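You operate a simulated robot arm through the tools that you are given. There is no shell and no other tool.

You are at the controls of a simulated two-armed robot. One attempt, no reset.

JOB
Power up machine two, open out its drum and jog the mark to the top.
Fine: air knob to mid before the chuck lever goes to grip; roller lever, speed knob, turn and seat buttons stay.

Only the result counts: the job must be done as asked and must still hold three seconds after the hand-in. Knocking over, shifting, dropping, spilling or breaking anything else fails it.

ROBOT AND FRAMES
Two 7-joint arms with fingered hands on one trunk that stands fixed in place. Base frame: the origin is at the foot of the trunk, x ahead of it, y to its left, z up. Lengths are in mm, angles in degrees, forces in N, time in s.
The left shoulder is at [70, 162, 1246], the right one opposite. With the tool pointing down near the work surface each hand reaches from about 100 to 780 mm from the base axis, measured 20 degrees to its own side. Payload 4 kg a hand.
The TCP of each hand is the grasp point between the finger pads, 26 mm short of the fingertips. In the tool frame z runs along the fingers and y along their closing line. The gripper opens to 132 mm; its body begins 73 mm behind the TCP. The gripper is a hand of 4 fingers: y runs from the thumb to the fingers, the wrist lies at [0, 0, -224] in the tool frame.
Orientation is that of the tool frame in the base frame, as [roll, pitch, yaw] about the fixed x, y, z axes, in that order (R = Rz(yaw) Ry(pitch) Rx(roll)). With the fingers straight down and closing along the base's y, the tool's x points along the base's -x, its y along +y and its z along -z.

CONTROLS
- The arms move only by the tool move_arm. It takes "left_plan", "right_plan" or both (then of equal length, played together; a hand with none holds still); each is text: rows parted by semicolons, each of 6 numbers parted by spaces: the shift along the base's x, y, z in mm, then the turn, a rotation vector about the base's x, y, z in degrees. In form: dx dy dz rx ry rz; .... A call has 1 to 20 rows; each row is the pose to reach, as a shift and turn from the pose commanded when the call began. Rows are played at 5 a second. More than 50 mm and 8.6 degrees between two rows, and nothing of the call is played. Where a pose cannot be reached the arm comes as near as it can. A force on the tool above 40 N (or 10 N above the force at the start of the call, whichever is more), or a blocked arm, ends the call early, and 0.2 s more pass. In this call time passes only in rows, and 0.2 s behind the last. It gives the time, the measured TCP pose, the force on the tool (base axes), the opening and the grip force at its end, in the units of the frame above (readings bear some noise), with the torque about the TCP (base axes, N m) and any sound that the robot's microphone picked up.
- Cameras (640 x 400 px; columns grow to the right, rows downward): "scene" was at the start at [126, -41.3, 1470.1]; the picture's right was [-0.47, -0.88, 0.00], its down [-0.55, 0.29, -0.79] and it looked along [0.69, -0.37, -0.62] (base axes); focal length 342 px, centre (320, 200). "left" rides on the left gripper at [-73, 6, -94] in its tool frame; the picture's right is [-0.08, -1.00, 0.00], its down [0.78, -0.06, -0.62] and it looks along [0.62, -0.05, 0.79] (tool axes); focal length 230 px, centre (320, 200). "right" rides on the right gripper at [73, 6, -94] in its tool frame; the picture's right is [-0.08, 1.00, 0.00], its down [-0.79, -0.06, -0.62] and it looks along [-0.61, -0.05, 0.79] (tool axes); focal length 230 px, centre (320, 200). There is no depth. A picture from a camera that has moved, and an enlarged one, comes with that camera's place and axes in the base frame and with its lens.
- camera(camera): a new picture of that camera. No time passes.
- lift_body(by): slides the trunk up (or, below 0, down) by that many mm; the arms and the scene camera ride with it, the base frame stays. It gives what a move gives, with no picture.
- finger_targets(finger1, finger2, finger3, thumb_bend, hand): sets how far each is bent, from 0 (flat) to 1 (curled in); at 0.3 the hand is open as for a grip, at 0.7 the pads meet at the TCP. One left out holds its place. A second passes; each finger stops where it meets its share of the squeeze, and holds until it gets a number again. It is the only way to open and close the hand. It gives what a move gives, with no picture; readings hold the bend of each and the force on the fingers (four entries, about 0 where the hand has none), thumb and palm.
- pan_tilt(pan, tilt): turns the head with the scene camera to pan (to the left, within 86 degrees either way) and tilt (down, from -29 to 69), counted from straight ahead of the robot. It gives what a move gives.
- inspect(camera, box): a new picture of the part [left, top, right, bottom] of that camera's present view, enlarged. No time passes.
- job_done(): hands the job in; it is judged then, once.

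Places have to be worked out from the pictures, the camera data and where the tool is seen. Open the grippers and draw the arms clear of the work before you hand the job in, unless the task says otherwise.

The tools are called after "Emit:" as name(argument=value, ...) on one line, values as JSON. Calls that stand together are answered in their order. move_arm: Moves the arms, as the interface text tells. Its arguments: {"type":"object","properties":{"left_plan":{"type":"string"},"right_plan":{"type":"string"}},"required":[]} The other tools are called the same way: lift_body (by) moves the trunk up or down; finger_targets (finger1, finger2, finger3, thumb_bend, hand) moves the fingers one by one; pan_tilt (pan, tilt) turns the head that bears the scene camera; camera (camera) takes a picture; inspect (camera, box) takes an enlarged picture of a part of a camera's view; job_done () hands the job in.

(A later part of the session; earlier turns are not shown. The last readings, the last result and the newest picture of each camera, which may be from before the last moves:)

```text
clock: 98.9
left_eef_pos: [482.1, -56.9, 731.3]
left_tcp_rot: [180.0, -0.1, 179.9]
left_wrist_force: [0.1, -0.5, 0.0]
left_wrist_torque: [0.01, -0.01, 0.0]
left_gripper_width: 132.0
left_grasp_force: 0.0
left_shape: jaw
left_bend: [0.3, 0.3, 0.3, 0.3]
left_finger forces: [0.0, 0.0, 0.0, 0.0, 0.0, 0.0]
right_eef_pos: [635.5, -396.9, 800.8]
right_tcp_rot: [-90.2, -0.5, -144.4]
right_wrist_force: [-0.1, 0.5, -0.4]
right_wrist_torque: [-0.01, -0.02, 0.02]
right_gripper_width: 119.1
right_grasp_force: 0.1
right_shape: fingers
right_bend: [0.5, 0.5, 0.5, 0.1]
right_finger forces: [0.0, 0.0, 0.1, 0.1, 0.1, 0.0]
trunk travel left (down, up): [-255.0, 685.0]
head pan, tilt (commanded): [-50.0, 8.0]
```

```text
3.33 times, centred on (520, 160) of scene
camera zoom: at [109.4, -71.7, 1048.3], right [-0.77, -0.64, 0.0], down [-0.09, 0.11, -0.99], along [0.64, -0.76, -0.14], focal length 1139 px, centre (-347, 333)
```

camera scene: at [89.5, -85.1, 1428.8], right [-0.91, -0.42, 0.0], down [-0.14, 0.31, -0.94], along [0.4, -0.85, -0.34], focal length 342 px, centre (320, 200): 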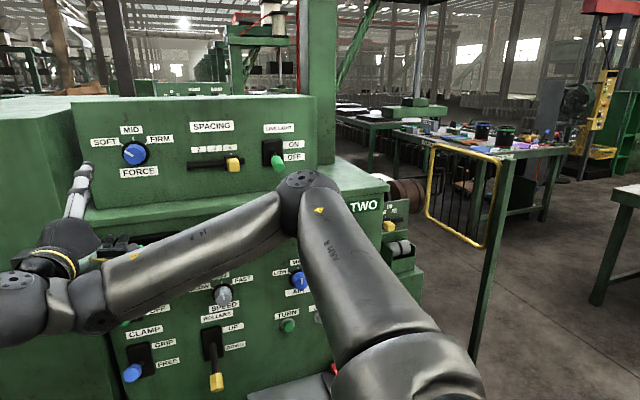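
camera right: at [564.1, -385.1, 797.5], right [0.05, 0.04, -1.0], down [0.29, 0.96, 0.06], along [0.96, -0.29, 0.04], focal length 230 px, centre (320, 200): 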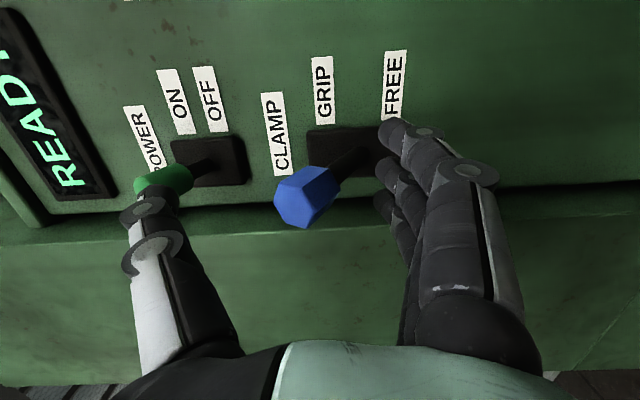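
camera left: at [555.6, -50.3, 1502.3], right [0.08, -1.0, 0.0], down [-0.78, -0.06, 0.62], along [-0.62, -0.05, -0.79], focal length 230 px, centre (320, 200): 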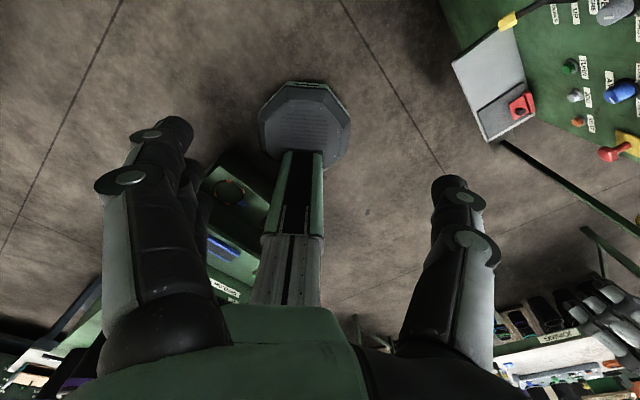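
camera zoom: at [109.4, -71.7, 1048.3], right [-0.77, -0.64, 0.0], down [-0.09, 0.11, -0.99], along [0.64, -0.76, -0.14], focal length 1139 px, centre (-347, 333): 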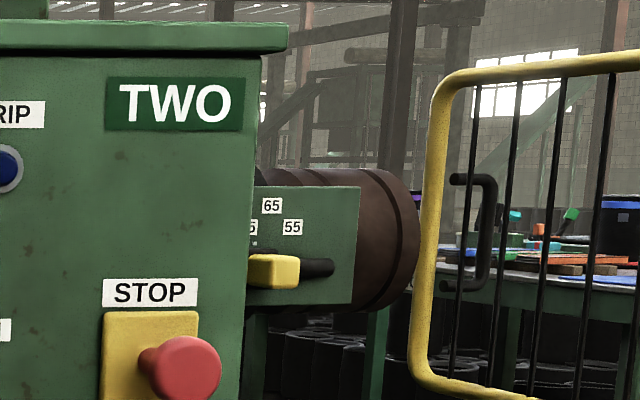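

The drum has grown from roughly 95 mm to about 150 mm across, so the chuck lever did open it (those two lamps just stay dark). No mark is visible yet, so next is JOG: I curl the hand to one pointing finger and move right in front of it.

Emit:
finger_targets(hand="right", finger1=1.0, finger2=0.4, finger3=1.0, thumb_bend=1.0)

Emit:
move_arm(right_plan="-29 -27 8 0 0 -1.3; -58 -54.5 15 0 0 -2.6; -87 -82 23 0 0 -4; -116 -109 30 0 0 -5.3; -145 -136.5 38 0 0 -6.6; -174 -164 45 0 0 -8; -203 -191 53 0 0 -9.3; -232.4 -218.3 60 0 0 -10.6; -232.4 -218.3 60 0 0 -10.6")

Emit:
camera(camera="right")

Emit:
camera(camera="scene")

```text
clock: 99.9
left_eef_pos: [479.4, -56.7, 730.7]
left_tcp_rot: [-179.9, 0.0, -180.0]
left_wrist_force: [-1.3, -0.9, -0.2]
left_wrist_torque: [-0.01, -0.01, 0.04]
left_gripper_width: 131.7
left_grasp_force: 0.0
left_shape: jaw
left_bend: [0.3, 0.3, 0.3, 0.3]
left_finger forces: [0.1, 0.1, 0.0, 0.0, 0.0, 0.1]
right_eef_pos: [635.6, -396.7, 801.6]
right_tcp_rot: [-90.2, -0.5, -144.4]
right_wrist_force: [0.4, 0.3, -0.2]
right_wrist_torque: [0.03, 0.01, 0.04]
right_gripper_width: 39.5
right_grasp_force: 0.0
right_shape: fingers
right_bend: [1.0, 0.4, 1.0, 1.0]
right_finger forces: [0.0, 0.1, 0.0, 0.0, 0.0, 0.1]
trunk travel left (down, up): [-255.0, 685.0]
head pan, tilt (commanded): [-50.0, 8.0]
```

```text
clock: 101.9
left_eef_pos: [481.9, -56.2, 728.6]
left_tcp_rot: [-179.9, 0.0, -179.9]
left_wrist_force: [0.1, 0.0, -0.3]
left_wrist_torque: [0.03, -0.01, -0.01]
left_gripper_width: 131.8
left_grasp_force: 0.1
left_shape: jaw
left_bend: [0.3, 0.3, 0.3, 0.3]
left_finger forces: [0.0, 0.0, 0.0, 0.0, 0.0, 0.1]
right_eef_pos: [405.4, -613.3, 862.5]
right_tcp_rot: [-90.2, -0.4, -154.9]
right_wrist_force: [-0.3, 0.9, -0.2]
right_wrist_torque: [0.02, -0.03, -0.02]
right_gripper_width: 39.6
right_grasp_force: 0.1
right_shape: fingers
right_bend: [1.0, 0.4, 1.0, 1.0]
right_finger forces: [0.0, 0.0, 0.0, 0.1, 0.0, 0.1]
trunk travel left (down, up): [-255.0, 685.0]
head pan, tilt (commanded): [-50.0, 8.0]
```

```text
taken
camera right: at [300.2, -559.3, 857.9], right [0.06, 0.03, -1.0], down [0.45, 0.89, 0.06], along [0.89, -0.45, 0.04], focal length 230 px, centre (320, 200)
```

right: 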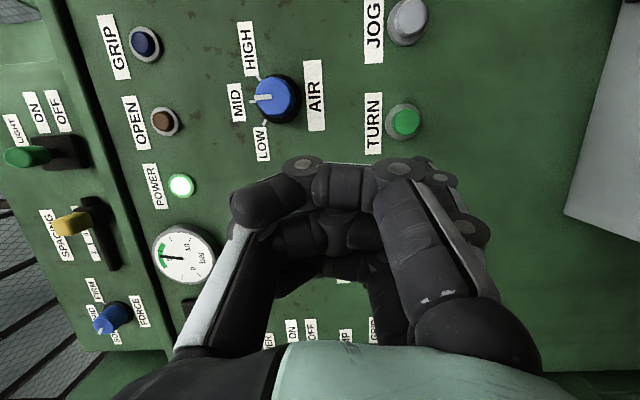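

```text
taken
camera scene: at [109.4, -71.6, 1048.3], right [-0.77, -0.64, 0.0], down [-0.09, 0.11, -0.99], along [0.64, -0.76, -0.14], focal length 342 px, centre (320, 200)
```

scene: 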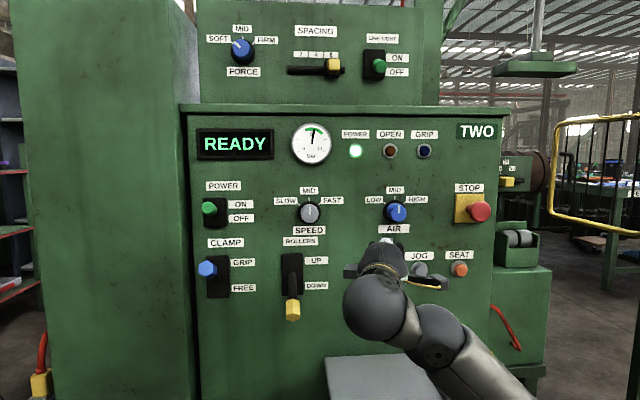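

No reach trouble here, and the CLAMP lever is plainly up. I go on to a stand-off in front of JOG with the pointing finger at its height.

Emit:
move_arm(right_plan="-8 -36 -10 0 0 0; -16 -72 -20 0 0 0; -24 -108 -30 0 0 0; -31.8 -145 -40 0 0 0; -31.8 -145 -40 0 0 0")

Emit:
camera(camera="right")

Emit:
camera(camera="scene")

```text
clock: 103.1
left_eef_pos: [481.1, -56.5, 730.8]
left_tcp_rot: [179.9, 0.0, -179.9]
left_wrist_force: [0.2, -0.1, 0.4]
left_wrist_torque: [-0.02, 0.03, -0.05]
left_gripper_width: 131.9
left_grasp_force: 0.0
left_shape: jaw
left_bend: [0.3, 0.3, 0.3, 0.3]
left_finger forces: [0.0, 0.0, 0.0, 0.0, 0.0, 0.1]
right_eef_pos: [374.6, -758.4, 822.0]
right_tcp_rot: [-90.1, -0.4, -154.9]
right_wrist_force: [0.2, 0.9, 0.7]
right_wrist_torque: [-0.01, -0.01, -0.01]
right_gripper_width: 39.5
right_grasp_force: 0.0
right_shape: fingers
right_bend: [1.0, 0.4, 1.0, 1.0]
right_finger forces: [0.0, 0.1, 0.0, 0.1, 0.1, 0.0]
trunk travel left (down, up): [-255.0, 685.0]
head pan, tilt (commanded): [-50.0, 8.0]
```

```text
taken
camera right: at [268.7, -704.2, 817.6], right [0.06, 0.03, -1.0], down [0.45, 0.89, 0.06], along [0.89, -0.45, 0.04], focal length 230 px, centre (320, 200)
```

right: 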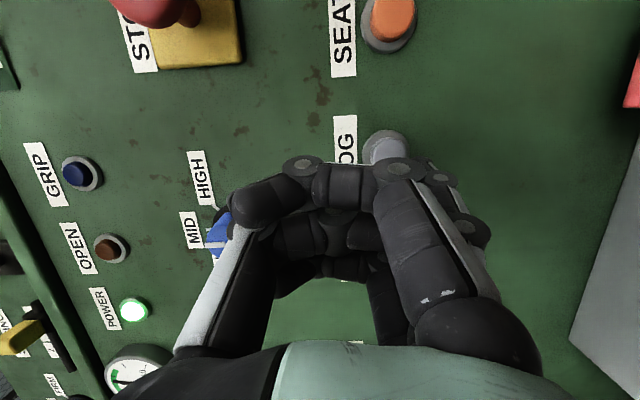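

```text
taken
camera scene: at [109.2, -71.2, 1048.4], right [-0.77, -0.64, 0.0], down [-0.09, 0.11, -0.99], along [0.64, -0.76, -0.14], focal length 342 px, centre (320, 200)
```

scene: 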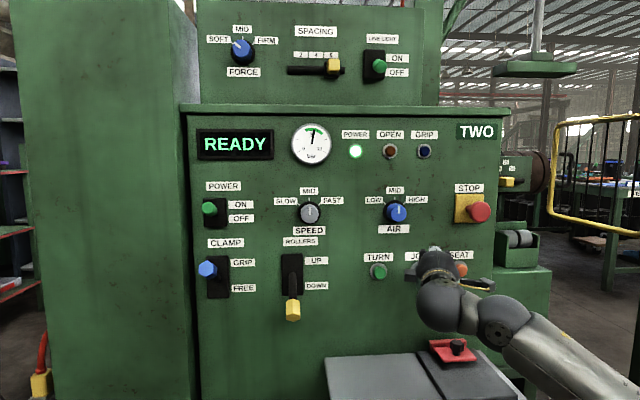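

The fingertip should be right in front of the JOG cap (predicted 387,150; seen 385,148). I take a reference view of the drum, then advance to just short of the button.

Emit:
inspect(camera="scene", box=[480, 120, 600, 220])

Emit:
move_arm(right_plan="11.7 -11.7 0 0 0 0; 23.3 -23.3 0 0 0 0; 33 -33 0 0 0 0; 33 -33 0 0 0 0")

Emit:
camera(camera="right")

Emit:
inspect(camera="scene", box=[380, 220, 500, 310])

```text
4.00 times, centred on (540, 170) of scene
camera zoom: at [109.2, -71.2, 1048.4], right [-0.77, -0.64, 0.0], down [-0.09, 0.11, -0.99], along [0.64, -0.76, -0.14], focal length 1367 px, centre (-560, 320)
```

zoom: 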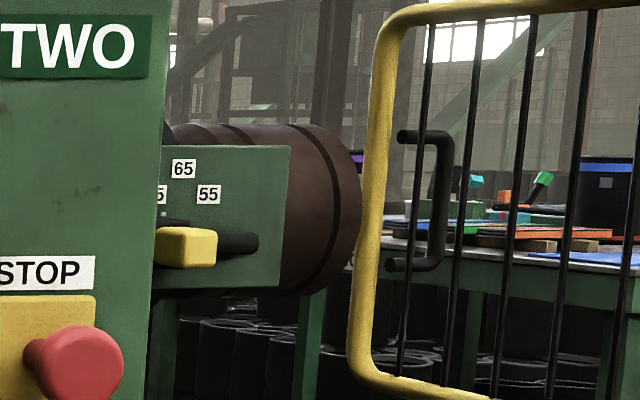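

```text
clock: 104.1
left_eef_pos: [481.5, -56.5, 729.8]
left_tcp_rot: [-179.9, 0.1, 179.9]
left_wrist_force: [-0.4, 0.3, -0.2]
left_wrist_torque: [0.02, 0.01, 0.01]
left_gripper_width: 131.8
left_grasp_force: 0.1
left_shape: jaw
left_bend: [0.3, 0.3, 0.3, 0.3]
left_finger forces: [0.0, 0.0, 0.0, 0.0, 0.0, 0.0]
right_eef_pos: [406.4, -792.5, 821.2]
right_tcp_rot: [-90.2, -0.4, -155.0]
right_wrist_force: [-0.7, -0.8, 0.3]
right_wrist_torque: [-0.03, -0.02, 0.02]
right_gripper_width: 39.3
right_grasp_force: 0.2
right_shape: fingers
right_bend: [1.0, 0.4, 1.0, 1.0]
right_finger forces: [0.0, 0.0, 0.0, 0.0, 0.0, 0.0]
trunk travel left (down, up): [-255.0, 685.0]
head pan, tilt (commanded): [-50.0, 8.0]
```

```text
taken
camera right: at [300.0, -739.0, 816.7], right [0.06, 0.03, -1.0], down [0.45, 0.89, 0.06], along [0.89, -0.45, 0.04], focal length 230 px, centre (320, 200)
```

right: 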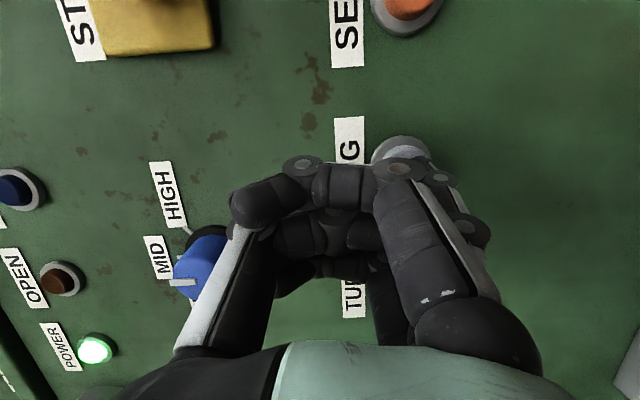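

```text
4.44 times, centred on (440, 265) of scene
camera zoom: at [109.4, -71.7, 1048.3], right [-0.77, -0.64, 0.0], down [-0.09, 0.11, -0.99], along [0.64, -0.76, -0.14], focal length 1518 px, centre (-213, -89)
```

zoom: 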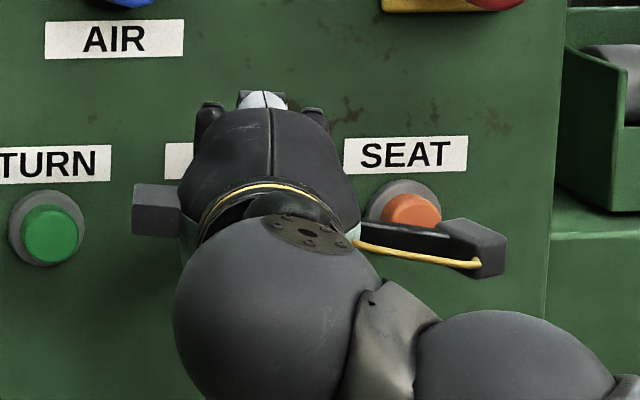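

No contact yet; the tip should be ~10 mm from the cap. I inch forward 4 mm at a time.

Emit:
move_arm(right_plan="2.8 -2.8 0 0 0 0; 5.7 -5.7 0 0 0 0; 8.5 -8.5 0 0 0 0")

Emit:
inspect(camera="scene", box=[480, 120, 600, 220])

Emit:
inspect(camera="scene", box=[180, 110, 560, 310])

```text
clock: 104.9
left_eef_pos: [480.5, -56.2, 730.9]
left_tcp_rot: [-179.8, 0.1, -180.0]
left_wrist_force: [0.8, 0.3, 0.3]
left_wrist_torque: [0.01, 0.01, 0.0]
left_gripper_width: 132.1
left_grasp_force: 0.1
left_shape: jaw
left_bend: [0.3, 0.3, 0.3, 0.3]
left_finger forces: [0.1, 0.0, 0.0, 0.0, 0.0, 0.0]
right_eef_pos: [412.5, -800.0, 821.2]
right_tcp_rot: [-90.1, -0.4, -154.9]
right_wrist_force: [-5.4, 7.6, 2.2]
right_wrist_torque: [0.44, 0.39, -0.02]
right_gripper_width: 39.5
right_grasp_force: 5.3
right_shape: fingers
right_bend: [1.0, 0.4, 1.0, 1.0]
right_finger forces: [0.1, 9.8, 0.0, 0.1, 0.1, 0.1]
trunk travel left (down, up): [-255.0, 685.0]
head pan, tilt (commanded): [-50.0, 8.0]
heard: click
```

```text
4.00 times, centred on (540, 170) of scene
camera zoom: at [108.5, -70.5, 1048.5], right [-0.77, -0.64, 0.0], down [-0.09, 0.11, -0.99], along [0.64, -0.76, -0.14], focal length 1367 px, centre (-560, 320)
```

zoom: 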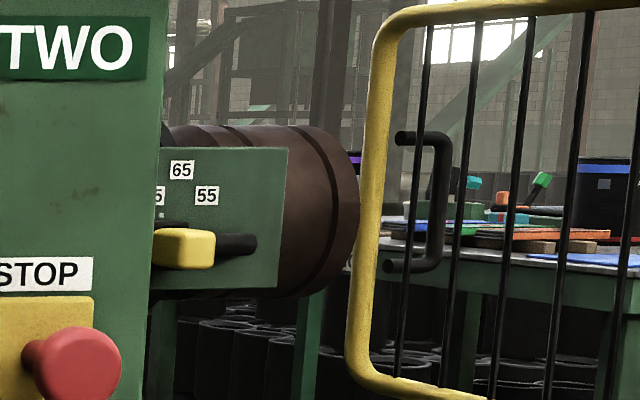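

```text
1.68 times, centred on (370, 210) of scene
camera zoom: at [108.5, -70.5, 1048.5], right [-0.77, -0.64, 0.0], down [-0.09, 0.11, -0.99], along [0.64, -0.76, -0.14], focal length 575 px, centre (236, 183)
```

zoom: 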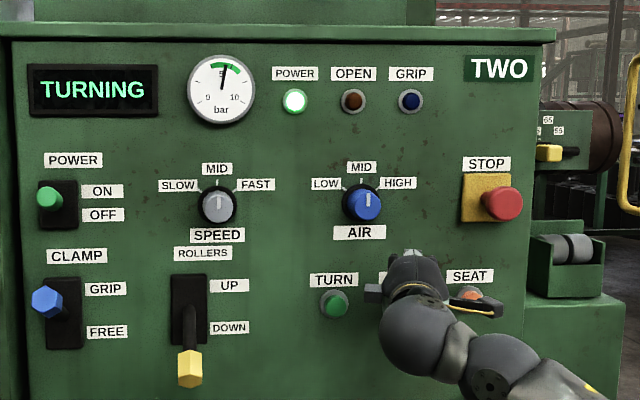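

A click, and the display says TURNING: JOG is pressed. I pull back to see whether it stops on release.

Emit:
move_arm(right_plan="-8.5 8.5 0 0 0 0")

Emit:
inspect(camera="scene", box=[480, 120, 600, 220])

Emit:
inspect(camera="scene", box=[180, 110, 560, 310])

```text
clock: 105.3
left_eef_pos: [481.3, -57.5, 729.8]
left_tcp_rot: [-179.9, 0.0, -179.9]
left_wrist_force: [0.0, 0.7, -0.5]
left_wrist_torque: [0.01, 0.0, 0.04]
left_gripper_width: 132.1
left_grasp_force: 0.1
left_shape: jaw
left_bend: [0.3, 0.3, 0.3, 0.3]
left_finger forces: [0.0, 0.2, 0.0, 0.1, 0.0, 0.0]
right_eef_pos: [404.6, -792.5, 820.4]
right_tcp_rot: [-90.1, -0.5, -155.0]
right_wrist_force: [-0.4, 0.4, -0.3]
right_wrist_torque: [0.01, -0.04, -0.02]
right_gripper_width: 39.6
right_grasp_force: 0.0
right_shape: fingers
right_bend: [1.0, 0.4, 1.0, 1.0]
right_finger forces: [0.0, 0.1, 0.0, 0.0, 0.0, 0.0]
trunk travel left (down, up): [-255.0, 685.0]
head pan, tilt (commanded): [-50.0, 8.0]
```

```text
4.00 times, centred on (540, 170) of scene
camera zoom: at [109.2, -71.6, 1048.3], right [-0.77, -0.64, 0.0], down [-0.09, 0.11, -0.99], along [0.64, -0.76, -0.14], focal length 1367 px, centre (-560, 320)
```

zoom: 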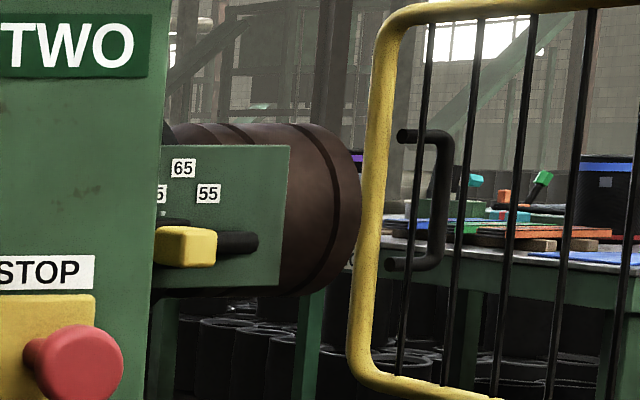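

```text
1.68 times, centred on (370, 210) of scene
camera zoom: at [109.2, -71.6, 1048.3], right [-0.77, -0.64, 0.0], down [-0.09, 0.11, -0.99], along [0.64, -0.76, -0.14], focal length 575 px, centre (236, 183)
```

zoom: 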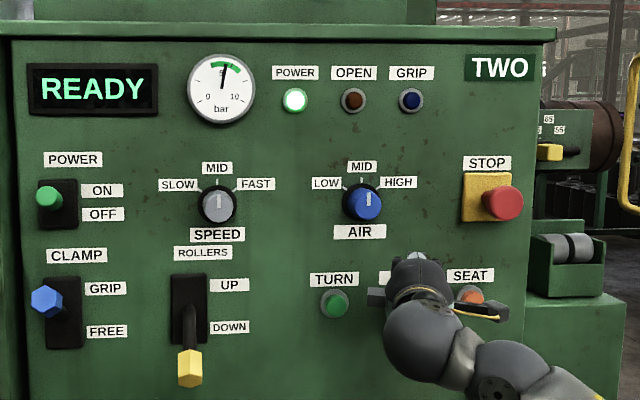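

JOG is hold-to-run: display back to READY on release. I withdraw a bit and raise the trunk to look at the drum from above for the mark.

Emit:
move_arm(right_plan="-14 14 0 0 0 0; -28 28 0 0 0 0")

Emit:
lift_body(by=400)

Emit:
pan_tilt(pan=-70, tilt=18)

Emit:
camera(camera="scene")

```text
clock: 105.9
left_eef_pos: [481.0, -56.8, 730.9]
left_tcp_rot: [179.9, 0.0, -179.9]
left_wrist_force: [-0.2, 0.6, -0.9]
left_wrist_torque: [-0.01, 0.01, 0.03]
left_gripper_width: 132.2
left_grasp_force: 0.0
left_shape: jaw
left_bend: [0.3, 0.3, 0.3, 0.3]
left_finger forces: [0.1, 0.0, 0.0, 0.0, 0.0, 0.0]
right_eef_pos: [377.5, -766.2, 821.4]
right_tcp_rot: [-90.2, -0.5, -155.0]
right_wrist_force: [-0.4, -0.1, 0.1]
right_wrist_torque: [-0.02, -0.01, 0.03]
right_gripper_width: 39.4
right_grasp_force: 0.1
right_shape: fingers
right_bend: [1.0, 0.4, 1.0, 1.0]
right_finger forces: [0.0, 0.0, 0.0, 0.0, 0.0, 0.0]
trunk travel left (down, up): [-255.0, 685.0]
head pan, tilt (commanded): [-50.0, 8.0]
```

```text
clock: 109.8
left_eef_pos: [482.0, -57.3, 1129.0]
left_tcp_rot: [-180.0, 0.0, -180.0]
left_wrist_force: [-1.1, -0.5, 0.9]
left_wrist_torque: [-0.01, -0.01, -0.03]
left_gripper_width: 131.7
left_grasp_force: 0.1
left_shape: jaw
left_bend: [0.3, 0.3, 0.3, 0.3]
left_finger forces: [0.1, 0.1, 0.0, 0.0, 0.1, 0.0]
right_eef_pos: [377.6, -765.7, 1220.0]
right_tcp_rot: [-90.2, -0.5, -155.0]
right_wrist_force: [-0.1, 0.6, 0.8]
right_wrist_torque: [-0.01, 0.01, -0.01]
right_gripper_width: 39.6
right_grasp_force: 0.0
right_shape: fingers
right_bend: [1.0, 0.4, 1.0, 1.0]
right_finger forces: [0.0, 0.1, 0.1, 0.1, 0.0, 0.1]
trunk travel left (down, up): [-655.0, 285.0]
head pan, tilt (commanded): [-50.0, 8.0]
```

```text
clock: 110.6
left_eef_pos: [481.9, -56.8, 1129.7]
left_tcp_rot: [180.0, 0.0, -180.0]
left_wrist_force: [0.1, 0.8, -0.8]
left_wrist_torque: [0.0, -0.03, -0.01]
left_gripper_width: 131.5
left_grasp_force: 0.1
left_shape: jaw
left_bend: [0.3, 0.3, 0.3, 0.3]
left_finger forces: [0.1, 0.0, 0.1, 0.0, 0.0, 0.0]
right_eef_pos: [377.4, -766.6, 1219.4]
right_tcp_rot: [-90.2, -0.4, -155.0]
right_wrist_force: [0.1, 0.0, 0.5]
right_wrist_torque: [-0.02, 0.0, 0.01]
right_gripper_width: 39.5
right_grasp_force: 0.1
right_shape: fingers
right_bend: [1.0, 0.4, 1.0, 1.0]
right_finger forces: [0.1, 0.0, 0.1, 0.0, 0.0, 0.1]
trunk travel left (down, up): [-655.0, 285.0]
head pan, tilt (commanded): [-70.0, 18.0]
```

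```text
taken
camera scene: at [81.9, -88.4, 1432.1], right [-0.94, -0.34, 0.0], down [-0.11, 0.29, -0.95], along [0.33, -0.89, -0.31], focal length 342 px, centre (320, 200)
```

scene: 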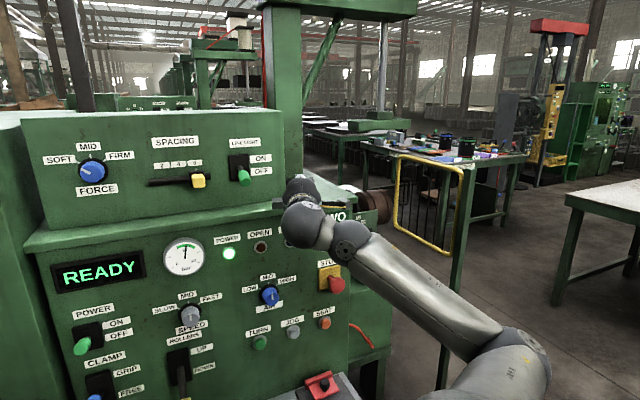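

I zoom on the drum from this height.

Emit:
inspect(camera="scene", box=[335, 175, 405, 240])

```text
6.15 times, centred on (370, 208) of scene
camera zoom: at [81.9, -88.4, 1432.1], right [-0.94, -0.34, 0.0], down [-0.11, 0.29, -0.95], along [0.33, -0.89, -0.31], focal length 2102 px, centre (12, 154)
```

zoom: 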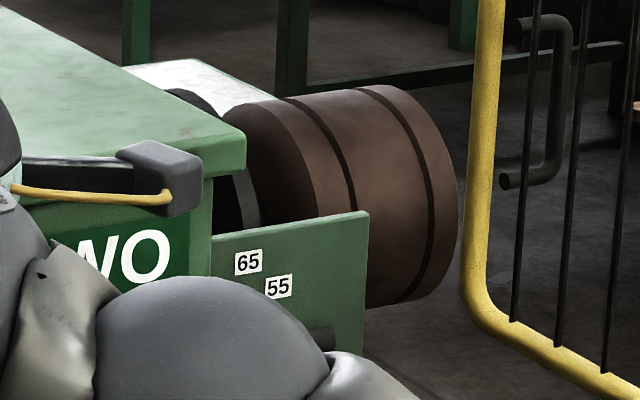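

No mark on the visible side yet, so I'll need to jog while watching. I try to press from a higher trunk position so the drum's top stays in view: lower the trunk 200 and bring the hand down with the arm.

Emit:
lift_body(by=-200)

Emit:
move_arm(right_plan="0 0 -25 0 0 0; 0 0 -50 0 0 0; 0 0 -75 0 0 0; 0 0 -100 0 0 0; 0 0 -125 0 0 0; 0 0 -150 0 0 0; 0 0 -175 0 0 0; 0 0 -198 0 0 0; 0 0 -198 0 0 0")

Emit:
camera(camera="scene")

Emit:
camera(camera="right")

```text
clock: 112.8
left_eef_pos: [481.6, -55.9, 929.8]
left_tcp_rot: [-180.0, -0.1, -180.0]
left_wrist_force: [0.9, 0.4, -0.2]
left_wrist_torque: [0.0, 0.0, 0.01]
left_gripper_width: 131.5
left_grasp_force: 0.0
left_shape: jaw
left_bend: [0.3, 0.3, 0.3, 0.3]
left_finger forces: [0.0, 0.0, 0.0, 0.0, 0.0, 0.0]
right_eef_pos: [375.6, -766.6, 1020.2]
right_tcp_rot: [-90.2, -0.4, -154.9]
right_wrist_force: [0.2, 0.0, -0.3]
right_wrist_torque: [0.04, 0.0, 0.01]
right_gripper_width: 39.5
right_grasp_force: 0.0
right_shape: fingers
right_bend: [1.0, 0.4, 1.0, 1.0]
right_finger forces: [0.0, 0.1, 0.1, 0.0, 0.0, 0.0]
trunk travel left (down, up): [-455.0, 485.0]
head pan, tilt (commanded): [-70.0, 18.0]
```

```text
clock: 114.8
left_eef_pos: [481.4, -55.6, 929.8]
left_tcp_rot: [-180.0, 0.0, -180.0]
left_wrist_force: [0.6, 0.1, 0.4]
left_wrist_torque: [0.05, 0.01, 0.0]
left_gripper_width: 132.2
left_grasp_force: 0.1
left_shape: jaw
left_bend: [0.3, 0.3, 0.3, 0.3]
left_finger forces: [0.0, 0.1, 0.0, 0.0, 0.0, 0.0]
right_eef_pos: [375.8, -765.1, 821.5]
right_tcp_rot: [-90.1, -0.4, -155.0]
right_wrist_force: [-0.8, -0.3, -1.8]
right_wrist_torque: [-0.02, -0.02, -0.02]
right_gripper_width: 39.6
right_grasp_force: 0.1
right_shape: fingers
right_bend: [1.0, 0.4, 1.0, 1.0]
right_finger forces: [0.0, 0.1, 0.0, 0.1, 0.0, 0.0]
trunk travel left (down, up): [-455.0, 485.0]
head pan, tilt (commanded): [-70.0, 18.0]
```

```text
taken
camera scene: at [81.7, -88.3, 1232.1], right [-0.94, -0.34, 0.0], down [-0.11, 0.29, -0.95], along [0.33, -0.89, -0.31], focal length 342 px, centre (320, 200)
```

scene: 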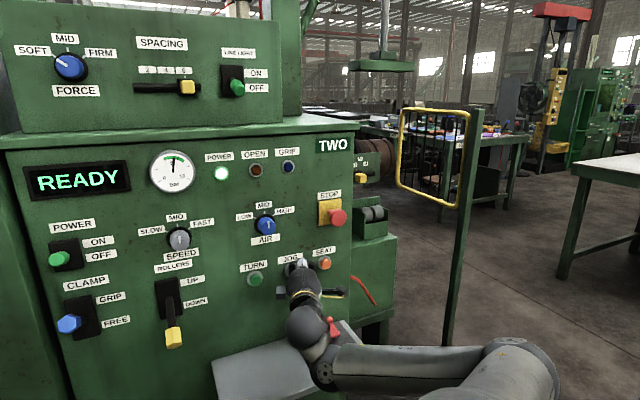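

```text
taken
camera right: at [270.5, -710.8, 817.4], right [0.06, 0.03, -1.0], down [0.45, 0.89, 0.06], along [0.89, -0.45, 0.04], focal length 230 px, centre (320, 200)
```

right: 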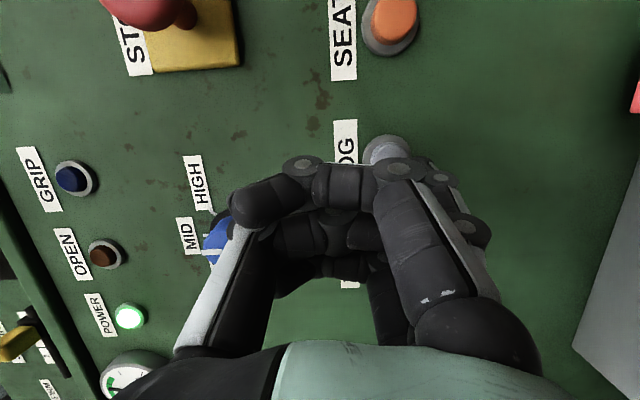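

Reachable from here with the camera at 1232 and nothing in the way. I check the drum zoomed from this viewpoint.

Emit:
inspect(camera="scene", box=[335, 135, 405, 200])

```text
6.15 times, centred on (370, 168) of scene
camera zoom: at [81.7, -88.3, 1232.1], right [-0.94, -0.34, 0.0], down [-0.11, 0.29, -0.95], along [0.33, -0.89, -0.31], focal length 2102 px, centre (12, 400)
```

zoom: 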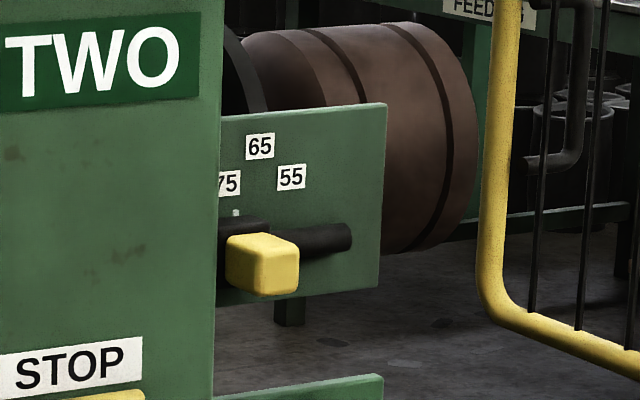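

Good view of the drum's upper front. I press and hold JOG for about a second and look for the mark.

Emit:
move_arm(right_plan="14 -14 0 0 0 0; 28.3 -28.3 0 0 0 0; 36.5 -36.5 0 0 0 0; 36.5 -36.5 0 0 0 0; 36.5 -36.5 0 0 0 0; 36.5 -36.5 0 0 0 0; 36.5 -36.5 0 0 0 0")

Emit:
inspect(camera="scene", box=[335, 135, 405, 200])

Emit:
inspect(camera="scene", box=[0, 120, 360, 345])

```text
clock: 116.4
left_eef_pos: [479.7, -54.9, 930.6]
left_tcp_rot: [-179.8, 0.1, 180.0]
left_wrist_force: [0.4, 0.4, 1.0]
left_wrist_torque: [-0.02, 0.0, 0.02]
left_gripper_width: 132.0
left_grasp_force: 0.0
left_shape: jaw
left_bend: [0.3, 0.3, 0.3, 0.3]
left_finger forces: [0.0, 0.0, 0.0, 0.0, 0.0, 0.1]
right_eef_pos: [412.6, -803.2, 824.5]
right_tcp_rot: [-90.2, -0.5, -154.9]
right_wrist_force: [-12.6, 11.1, 2.3]
right_wrist_torque: [0.64, 0.82, -0.12]
right_gripper_width: 39.6
right_grasp_force: 8.5
right_shape: fingers
right_bend: [1.0, 0.4, 1.0, 1.0]
right_finger forces: [0.1, 16.4, 0.1, 0.0, 0.0, 0.1]
trunk travel left (down, up): [-455.0, 485.0]
head pan, tilt (commanded): [-70.0, 18.0]
heard: click
```

```text
6.15 times, centred on (370, 168) of scene
camera zoom: at [80.0, -86.8, 1232.3], right [-0.94, -0.34, 0.0], down [-0.1, 0.29, -0.95], along [0.33, -0.89, -0.31], focal length 2102 px, centre (12, 400)
```

zoom: 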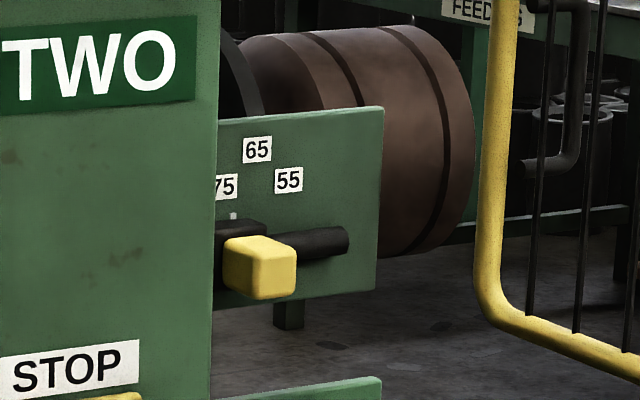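

```text
1.78 times, centred on (180, 232) of scene
camera zoom: at [80.0, -86.8, 1232.3], right [-0.94, -0.34, 0.0], down [-0.1, 0.29, -0.95], along [0.33, -0.89, -0.31], focal length 607 px, centre (569, 142)
```

zoom: 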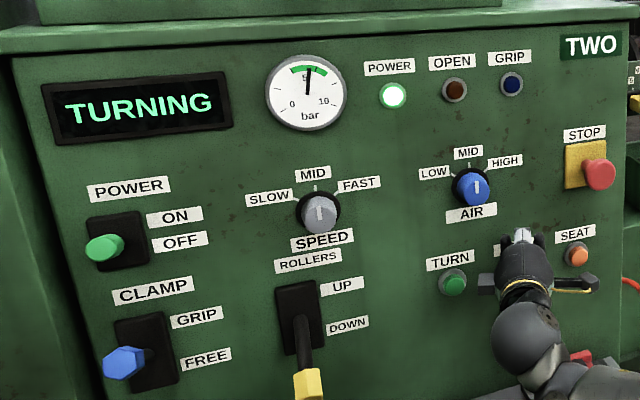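

It's TURNING with JOG held. I hold for another ~1.2 s and look again.

Emit:
move_arm(right_plan="0 0 0 0 0 0; 0 0 0 0 0 0; 0 0 0 0 0 0; 0 0 0 0 0 0; 0 0 0 0 0 0")

Emit:
inspect(camera="scene", box=[335, 135, 405, 200])

```text
clock: 117.6
left_eef_pos: [480.2, -55.8, 930.9]
left_tcp_rot: [-179.8, 0.1, -180.0]
left_wrist_force: [0.0, -0.1, 0.0]
left_wrist_torque: [0.0, 0.0, 0.01]
left_gripper_width: 131.8
left_grasp_force: 0.0
left_shape: jaw
left_bend: [0.3, 0.3, 0.3, 0.3]
left_finger forces: [0.0, 0.0, 0.0, 0.0, 0.1, 0.0]
right_eef_pos: [411.0, -801.7, 825.3]
right_tcp_rot: [-90.2, -0.4, -154.9]
right_wrist_force: [-14.7, 8.8, 2.0]
right_wrist_torque: [0.58, 0.93, -0.17]
right_gripper_width: 39.7
right_grasp_force: 8.2
right_shape: fingers
right_bend: [1.0, 0.4, 1.0, 1.0]
right_finger forces: [0.0, 16.9, 0.0, 0.0, 0.1, 0.1]
trunk travel left (down, up): [-455.0, 485.0]
head pan, tilt (commanded): [-70.0, 18.0]
```

```text
6.15 times, centred on (370, 168) of scene
camera zoom: at [79.8, -86.9, 1232.3], right [-0.94, -0.34, 0.0], down [-0.1, 0.29, -0.95], along [0.33, -0.89, -0.31], focal length 2102 px, centre (12, 400)
```

zoom: 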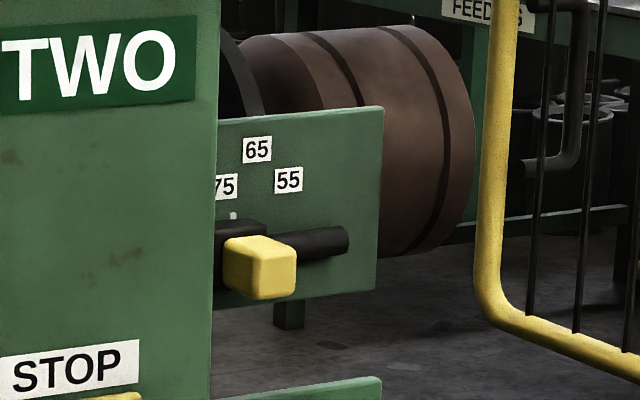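

The brown texture is shifting slowly. I keep holding, about 2 s more.

Emit:
move_arm(right_plan="0 0 0 0 0 0; 0 0 0 0 0 0; 0 0 0 0 0 0; 0 0 0 0 0 0; 0 0 0 0 0 0; 0 0 0 0 0 0; 0 0 0 0 0 0; 0 0 0 0 0 0; 0 0 0 0 0 0; 0 0 0 0 0 0")

Emit:
inspect(camera="scene", box=[335, 135, 405, 200])

```text
clock: 119.8
left_eef_pos: [479.6, -56.0, 930.8]
left_tcp_rot: [-179.9, 0.1, 179.9]
left_wrist_force: [0.0, 0.3, 0.8]
left_wrist_torque: [0.01, 0.0, -0.03]
left_gripper_width: 132.0
left_grasp_force: 0.0
left_shape: jaw
left_bend: [0.3, 0.3, 0.3, 0.3]
left_finger forces: [0.0, 0.1, 0.0, 0.0, 0.0, 0.1]
right_eef_pos: [412.1, -803.0, 824.0]
right_tcp_rot: [-90.1, -0.3, -155.0]
right_wrist_force: [-15.6, 8.7, 2.0]
right_wrist_torque: [0.53, 0.95, -0.22]
right_gripper_width: 39.5
right_grasp_force: 7.9
right_shape: fingers
right_bend: [1.0, 0.4, 1.0, 1.0]
right_finger forces: [0.0, 16.9, 0.0, 0.0, 0.1, 0.0]
trunk travel left (down, up): [-455.0, 485.0]
head pan, tilt (commanded): [-70.0, 18.0]
```

```text
6.15 times, centred on (370, 168) of scene
camera zoom: at [79.7, -87.0, 1232.3], right [-0.94, -0.34, 0.0], down [-0.1, 0.29, -0.95], along [0.33, -0.89, -0.31], focal length 2102 px, centre (12, 400)
```

zoom: 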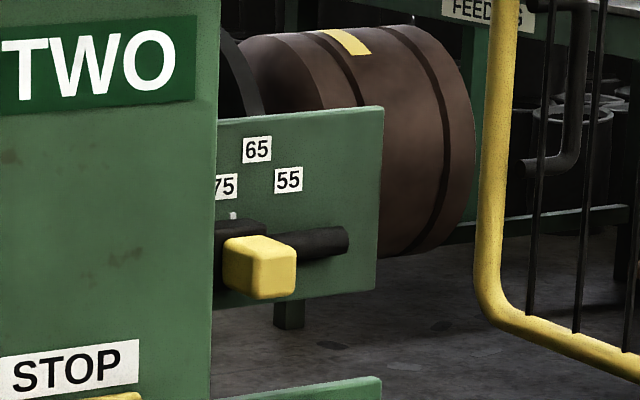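

The yellow mark has come over the top of the drum. I zoom in tightly before doing anything (no time passes).

Emit:
inspect(camera="scene", box=[358, 132, 392, 153])

Emit:
inspect(camera="scene", box=[345, 130, 415, 180])

```text
16.00 times, centred on (375, 142) of scene
camera zoom: at [79.7, -87.0, 1232.3], right [-0.94, -0.34, 0.0], down [-0.1, 0.29, -0.95], along [0.33, -0.89, -0.31], focal length 5466 px, centre (-560, 1120)
```

zoom: 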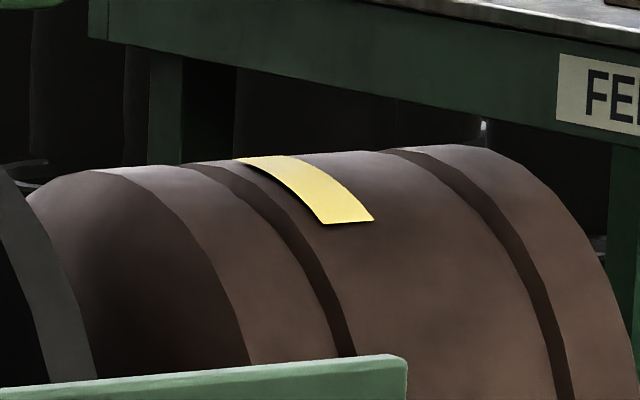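

```text
8.00 times, centred on (380, 155) of scene
camera zoom: at [79.7, -87.0, 1232.3], right [-0.94, -0.34, 0.0], down [-0.1, 0.29, -0.95], along [0.33, -0.89, -0.31], focal length 2733 px, centre (-160, 560)
```

zoom: 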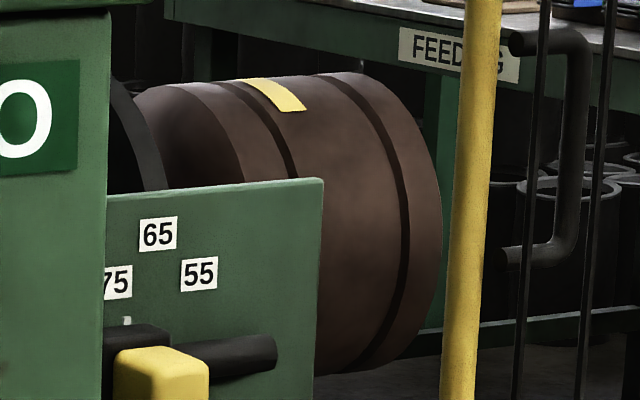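

The mark's leading edge is about 29° in front of the top; its tail is still hidden behind the crest. I release JOG now, then raise the trunk to see the whole mark.

Emit:
move_arm(right_plan="-18 18 0 0 0 0; -36 36 0 0 0 0")

Emit:
inspect(camera="scene", box=[358, 132, 392, 153])

Emit:
lift_body(by=400)

Emit:
pan_tilt(pan=-70, tilt=28)

Emit:
camera(camera="scene")

```text
clock: 120.4
left_eef_pos: [480.2, -57.6, 930.1]
left_tcp_rot: [-180.0, -0.1, -179.9]
left_wrist_force: [0.0, -0.1, 0.0]
left_wrist_torque: [0.0, -0.02, 0.0]
left_gripper_width: 131.8
left_grasp_force: 0.0
left_shape: jaw
left_bend: [0.3, 0.3, 0.3, 0.3]
left_finger forces: [0.0, 0.0, 0.0, 0.0, 0.0, 0.0]
right_eef_pos: [377.4, -767.5, 824.4]
right_tcp_rot: [-90.1, -0.4, -155.0]
right_wrist_force: [-0.2, 0.4, -0.4]
right_wrist_torque: [0.05, 0.01, 0.03]
right_gripper_width: 39.2
right_grasp_force: 0.1
right_shape: fingers
right_bend: [1.0, 0.4, 1.0, 1.0]
right_finger forces: [0.0, 0.0, 0.0, 0.0, 0.1, 0.0]
trunk travel left (down, up): [-455.0, 485.0]
head pan, tilt (commanded): [-70.0, 18.0]
```

```text
16.00 times, centred on (375, 142) of scene
camera zoom: at [81.5, -88.3, 1232.1], right [-0.94, -0.34, 0.0], down [-0.11, 0.29, -0.95], along [0.33, -0.89, -0.31], focal length 5466 px, centre (-560, 1120)
```

zoom: 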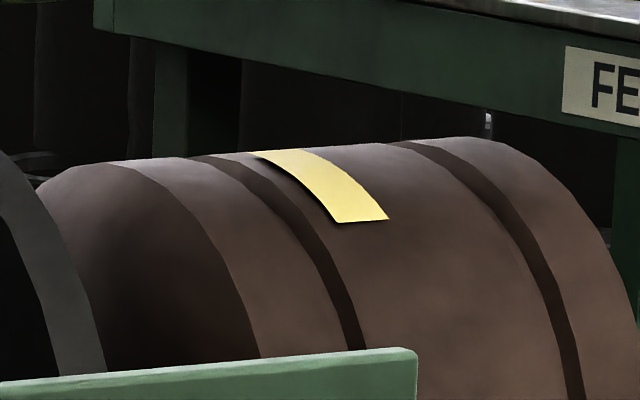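

```text
clock: 124.2
left_eef_pos: [481.1, -57.2, 1330.3]
left_tcp_rot: [-179.9, 0.0, -180.0]
left_wrist_force: [0.1, 0.3, -0.4]
left_wrist_torque: [-0.01, -0.06, -0.01]
left_gripper_width: 131.7
left_grasp_force: 0.0
left_shape: jaw
left_bend: [0.3, 0.3, 0.3, 0.3]
left_finger forces: [0.1, 0.0, 0.1, 0.1, 0.1, 0.0]
right_eef_pos: [379.0, -766.5, 1223.0]
right_tcp_rot: [-90.2, -0.6, -155.0]
right_wrist_force: [0.3, -0.5, 1.1]
right_wrist_torque: [0.03, 0.01, 0.01]
right_gripper_width: 39.4
right_grasp_force: 0.1
right_shape: fingers
right_bend: [1.0, 0.4, 1.0, 1.0]
right_finger forces: [0.0, 0.0, 0.0, 0.0, 0.0, 0.0]
trunk travel left (down, up): [-855.0, 85.0]
head pan, tilt (commanded): [-70.0, 18.0]
```

```text
clock: 124.9
left_eef_pos: [480.7, -58.3, 1329.8]
left_tcp_rot: [-180.0, -0.1, -180.0]
left_wrist_force: [0.9, 0.6, 0.3]
left_wrist_torque: [-0.02, 0.04, 0.01]
left_gripper_width: 131.9
left_grasp_force: 0.0
left_shape: jaw
left_bend: [0.3, 0.3, 0.3, 0.3]
left_finger forces: [0.0, 0.1, 0.0, 0.0, 0.1, 0.0]
right_eef_pos: [379.6, -766.6, 1223.0]
right_tcp_rot: [-90.2, -0.5, -155.0]
right_wrist_force: [0.2, -0.6, 0.0]
right_wrist_torque: [-0.02, 0.03, -0.01]
right_gripper_width: 39.6
right_grasp_force: 0.0
right_shape: fingers
right_bend: [1.0, 0.4, 1.0, 1.0]
right_finger forces: [0.0, 0.0, 0.1, 0.0, 0.0, 0.0]
trunk travel left (down, up): [-855.0, 85.0]
head pan, tilt (commanded): [-70.0, 28.0]
```

```text
taken
camera scene: at [81.2, -86.6, 1616.0], right [-0.94, -0.34, 0.0], down [-0.16, 0.44, -0.88], along [0.3, -0.83, -0.47], focal length 342 px, centre (320, 200)
```

scene: 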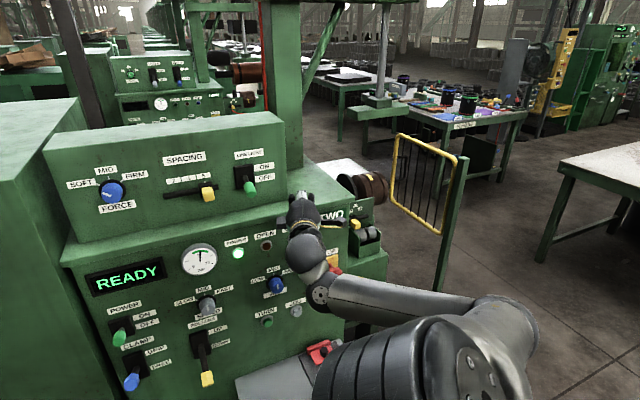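

From this high view I zoom on the drum to see the whole mark.

Emit:
inspect(camera="scene", box=[338, 165, 398, 210])

Emit:
inspect(camera="scene", box=[350, 168, 390, 193])

```text
8.89 times, centred on (368, 188) of scene
camera zoom: at [81.2, -86.6, 1616.0], right [-0.94, -0.34, 0.0], down [-0.16, 0.44, -0.88], along [0.3, -0.83, -0.47], focal length 3037 px, centre (-107, 311)
```

zoom: 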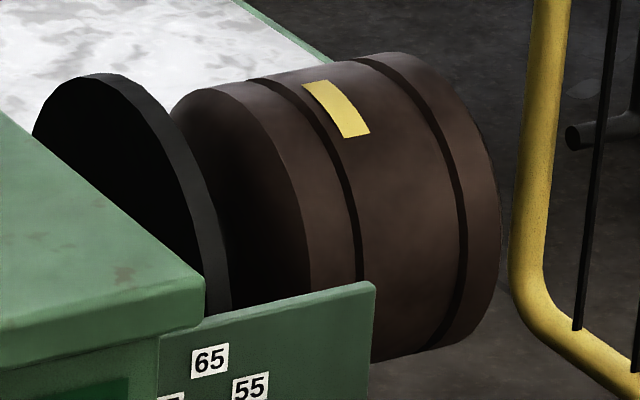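

```text
16.00 times, centred on (370, 180) of scene
camera zoom: at [81.2, -86.6, 1616.0], right [-0.94, -0.34, 0.0], down [-0.16, 0.44, -0.88], along [0.3, -0.83, -0.47], focal length 5466 px, centre (-480, 512)
```

zoom: 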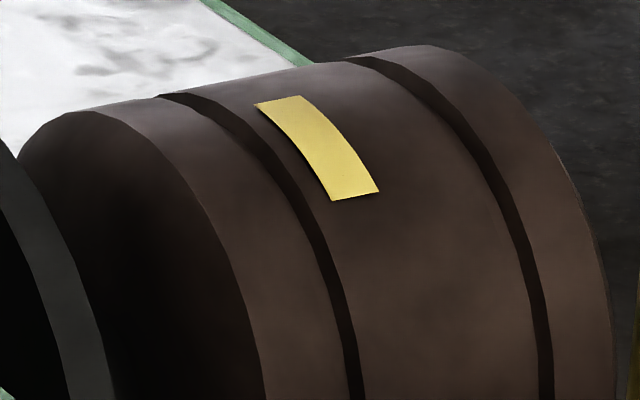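

Now the whole mark shows: it spans from about 0° to 32° in front of the top, so its centre is ~16° past the top. JOG only turns one way, so I'll take it round again and stop earlier. I lower the trunk back and press again, measuring the turning speed.

Emit:
lift_body(by=-400)

Emit:
pan_tilt(pan=-70, tilt=18)

Emit:
move_arm(right_plan="18 -18 -1 0 0 0; 30 -30 -2 0 0 0; 36 -36 -2 0 0 0")

Emit:
inspect(camera="scene", box=[345, 130, 415, 180])

Emit:
inspect(camera="scene", box=[0, 120, 360, 345])

```text
clock: 128.8
left_eef_pos: [481.4, -56.6, 930.5]
left_tcp_rot: [-180.0, 0.0, -180.0]
left_wrist_force: [-0.4, 0.2, 0.4]
left_wrist_torque: [0.01, 0.01, 0.0]
left_gripper_width: 131.8
left_grasp_force: 0.1
left_shape: jaw
left_bend: [0.3, 0.3, 0.3, 0.3]
left_finger forces: [0.1, 0.1, 0.1, 0.0, 0.1, 0.1]
right_eef_pos: [378.7, -767.8, 824.8]
right_tcp_rot: [-90.2, -0.4, -155.0]
right_wrist_force: [0.5, 0.0, -0.2]
right_wrist_torque: [0.02, 0.0, 0.0]
right_gripper_width: 39.4
right_grasp_force: 0.1
right_shape: fingers
right_bend: [1.0, 0.4, 1.0, 1.0]
right_finger forces: [0.1, 0.0, 0.0, 0.0, 0.0, 0.0]
trunk travel left (down, up): [-455.0, 485.0]
head pan, tilt (commanded): [-70.0, 28.0]
```

```text
clock: 129.5
left_eef_pos: [481.5, -56.7, 930.1]
left_tcp_rot: [-180.0, 0.1, -180.0]
left_wrist_force: [-0.8, -0.3, 0.2]
left_wrist_torque: [0.0, 0.0, -0.03]
left_gripper_width: 131.8
left_grasp_force: 0.0
left_shape: jaw
left_bend: [0.3, 0.3, 0.3, 0.3]
left_finger forces: [0.1, 0.0, 0.0, 0.1, 0.0, 0.0]
right_eef_pos: [377.5, -768.2, 824.2]
right_tcp_rot: [-90.2, -0.5, -155.0]
right_wrist_force: [-0.4, -0.2, -0.1]
right_wrist_torque: [0.01, -0.01, -0.03]
right_gripper_width: 39.7
right_grasp_force: 0.1
right_shape: fingers
right_bend: [1.0, 0.4, 1.0, 1.0]
right_finger forces: [0.0, 0.0, 0.0, 0.0, 0.0, 0.0]
trunk travel left (down, up): [-455.0, 485.0]
head pan, tilt (commanded): [-70.0, 18.0]
```

```text
clock: 130.3
left_eef_pos: [479.9, -54.8, 930.9]
left_tcp_rot: [-179.8, 0.1, -180.0]
left_wrist_force: [0.3, -0.3, -0.1]
left_wrist_torque: [0.0, -0.02, -0.02]
left_gripper_width: 132.1
left_grasp_force: 0.0
left_shape: jaw
left_bend: [0.3, 0.3, 0.3, 0.3]
left_finger forces: [0.1, 0.0, 0.0, 0.0, 0.0, 0.0]
right_eef_pos: [411.9, -802.7, 823.5]
right_tcp_rot: [-90.0, -0.4, -155.0]
right_wrist_force: [-9.2, 10.8, 3.3]
right_wrist_torque: [0.66, 0.56, -0.05]
right_gripper_width: 39.4
right_grasp_force: 7.3
right_shape: fingers
right_bend: [1.0, 0.4, 1.0, 1.0]
right_finger forces: [0.1, 14.4, 0.0, 0.0, 0.1, 0.0]
trunk travel left (down, up): [-455.0, 485.0]
head pan, tilt (commanded): [-70.0, 18.0]
heard: click
```

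```text
8.00 times, centred on (380, 155) of scene
camera zoom: at [79.7, -85.9, 1232.4], right [-0.94, -0.34, 0.0], down [-0.1, 0.29, -0.95], along [0.33, -0.89, -0.31], focal length 2733 px, centre (-160, 560)
```

zoom: 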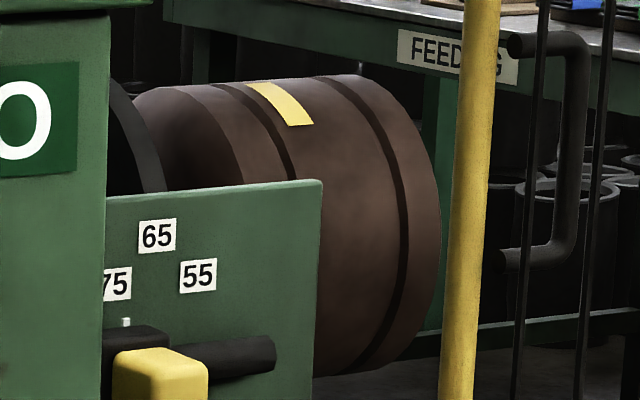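

```text
1.78 times, centred on (180, 232) of scene
camera zoom: at [79.7, -85.9, 1232.4], right [-0.94, -0.34, 0.0], down [-0.1, 0.29, -0.95], along [0.33, -0.89, -0.31], focal length 607 px, centre (569, 142)
```

zoom: 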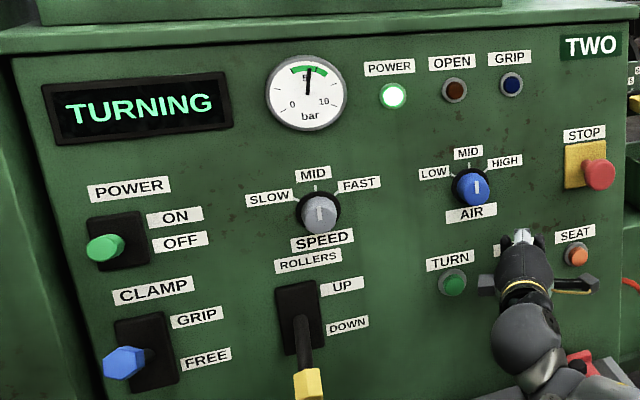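

Mark's front edge now ~35°. I hold exactly 1.0 s more and measure again.

Emit:
move_arm(right_plan="0 0 0 0 0 0; 0 0 0 0 0 0; 0 0 0 0 0 0; 0 0 0 0 0 0")

Emit:
inspect(camera="scene", box=[345, 130, 415, 180])

```text
clock: 131.3
left_eef_pos: [479.6, -54.9, 931.1]
left_tcp_rot: [-179.8, 0.1, 180.0]
left_wrist_force: [-0.3, -0.8, 0.1]
left_wrist_torque: [0.01, 0.02, -0.02]
left_gripper_width: 132.0
left_grasp_force: 0.0
left_shape: jaw
left_bend: [0.3, 0.3, 0.3, 0.3]
left_finger forces: [0.0, 0.0, 0.0, 0.1, 0.1, 0.0]
right_eef_pos: [412.4, -803.3, 823.7]
right_tcp_rot: [-90.1, -0.4, -155.1]
right_wrist_force: [-13.4, 12.7, 2.8]
right_wrist_torque: [0.78, 0.76, -0.05]
right_gripper_width: 39.2
right_grasp_force: 9.1
right_shape: fingers
right_bend: [1.0, 0.4, 1.0, 1.0]
right_finger forces: [0.1, 18.0, 0.1, 0.0, 0.0, 0.0]
trunk travel left (down, up): [-455.0, 485.0]
head pan, tilt (commanded): [-70.0, 18.0]
```

```text
8.00 times, centred on (380, 155) of scene
camera zoom: at [80.0, -86.4, 1232.4], right [-0.94, -0.34, 0.0], down [-0.1, 0.29, -0.95], along [0.33, -0.89, -0.31], focal length 2733 px, centre (-160, 560)
```

zoom: 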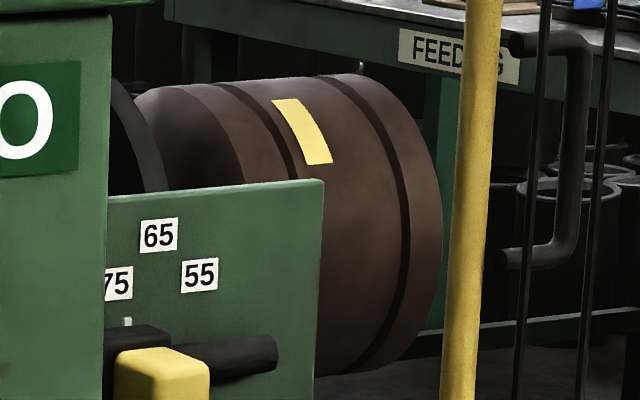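

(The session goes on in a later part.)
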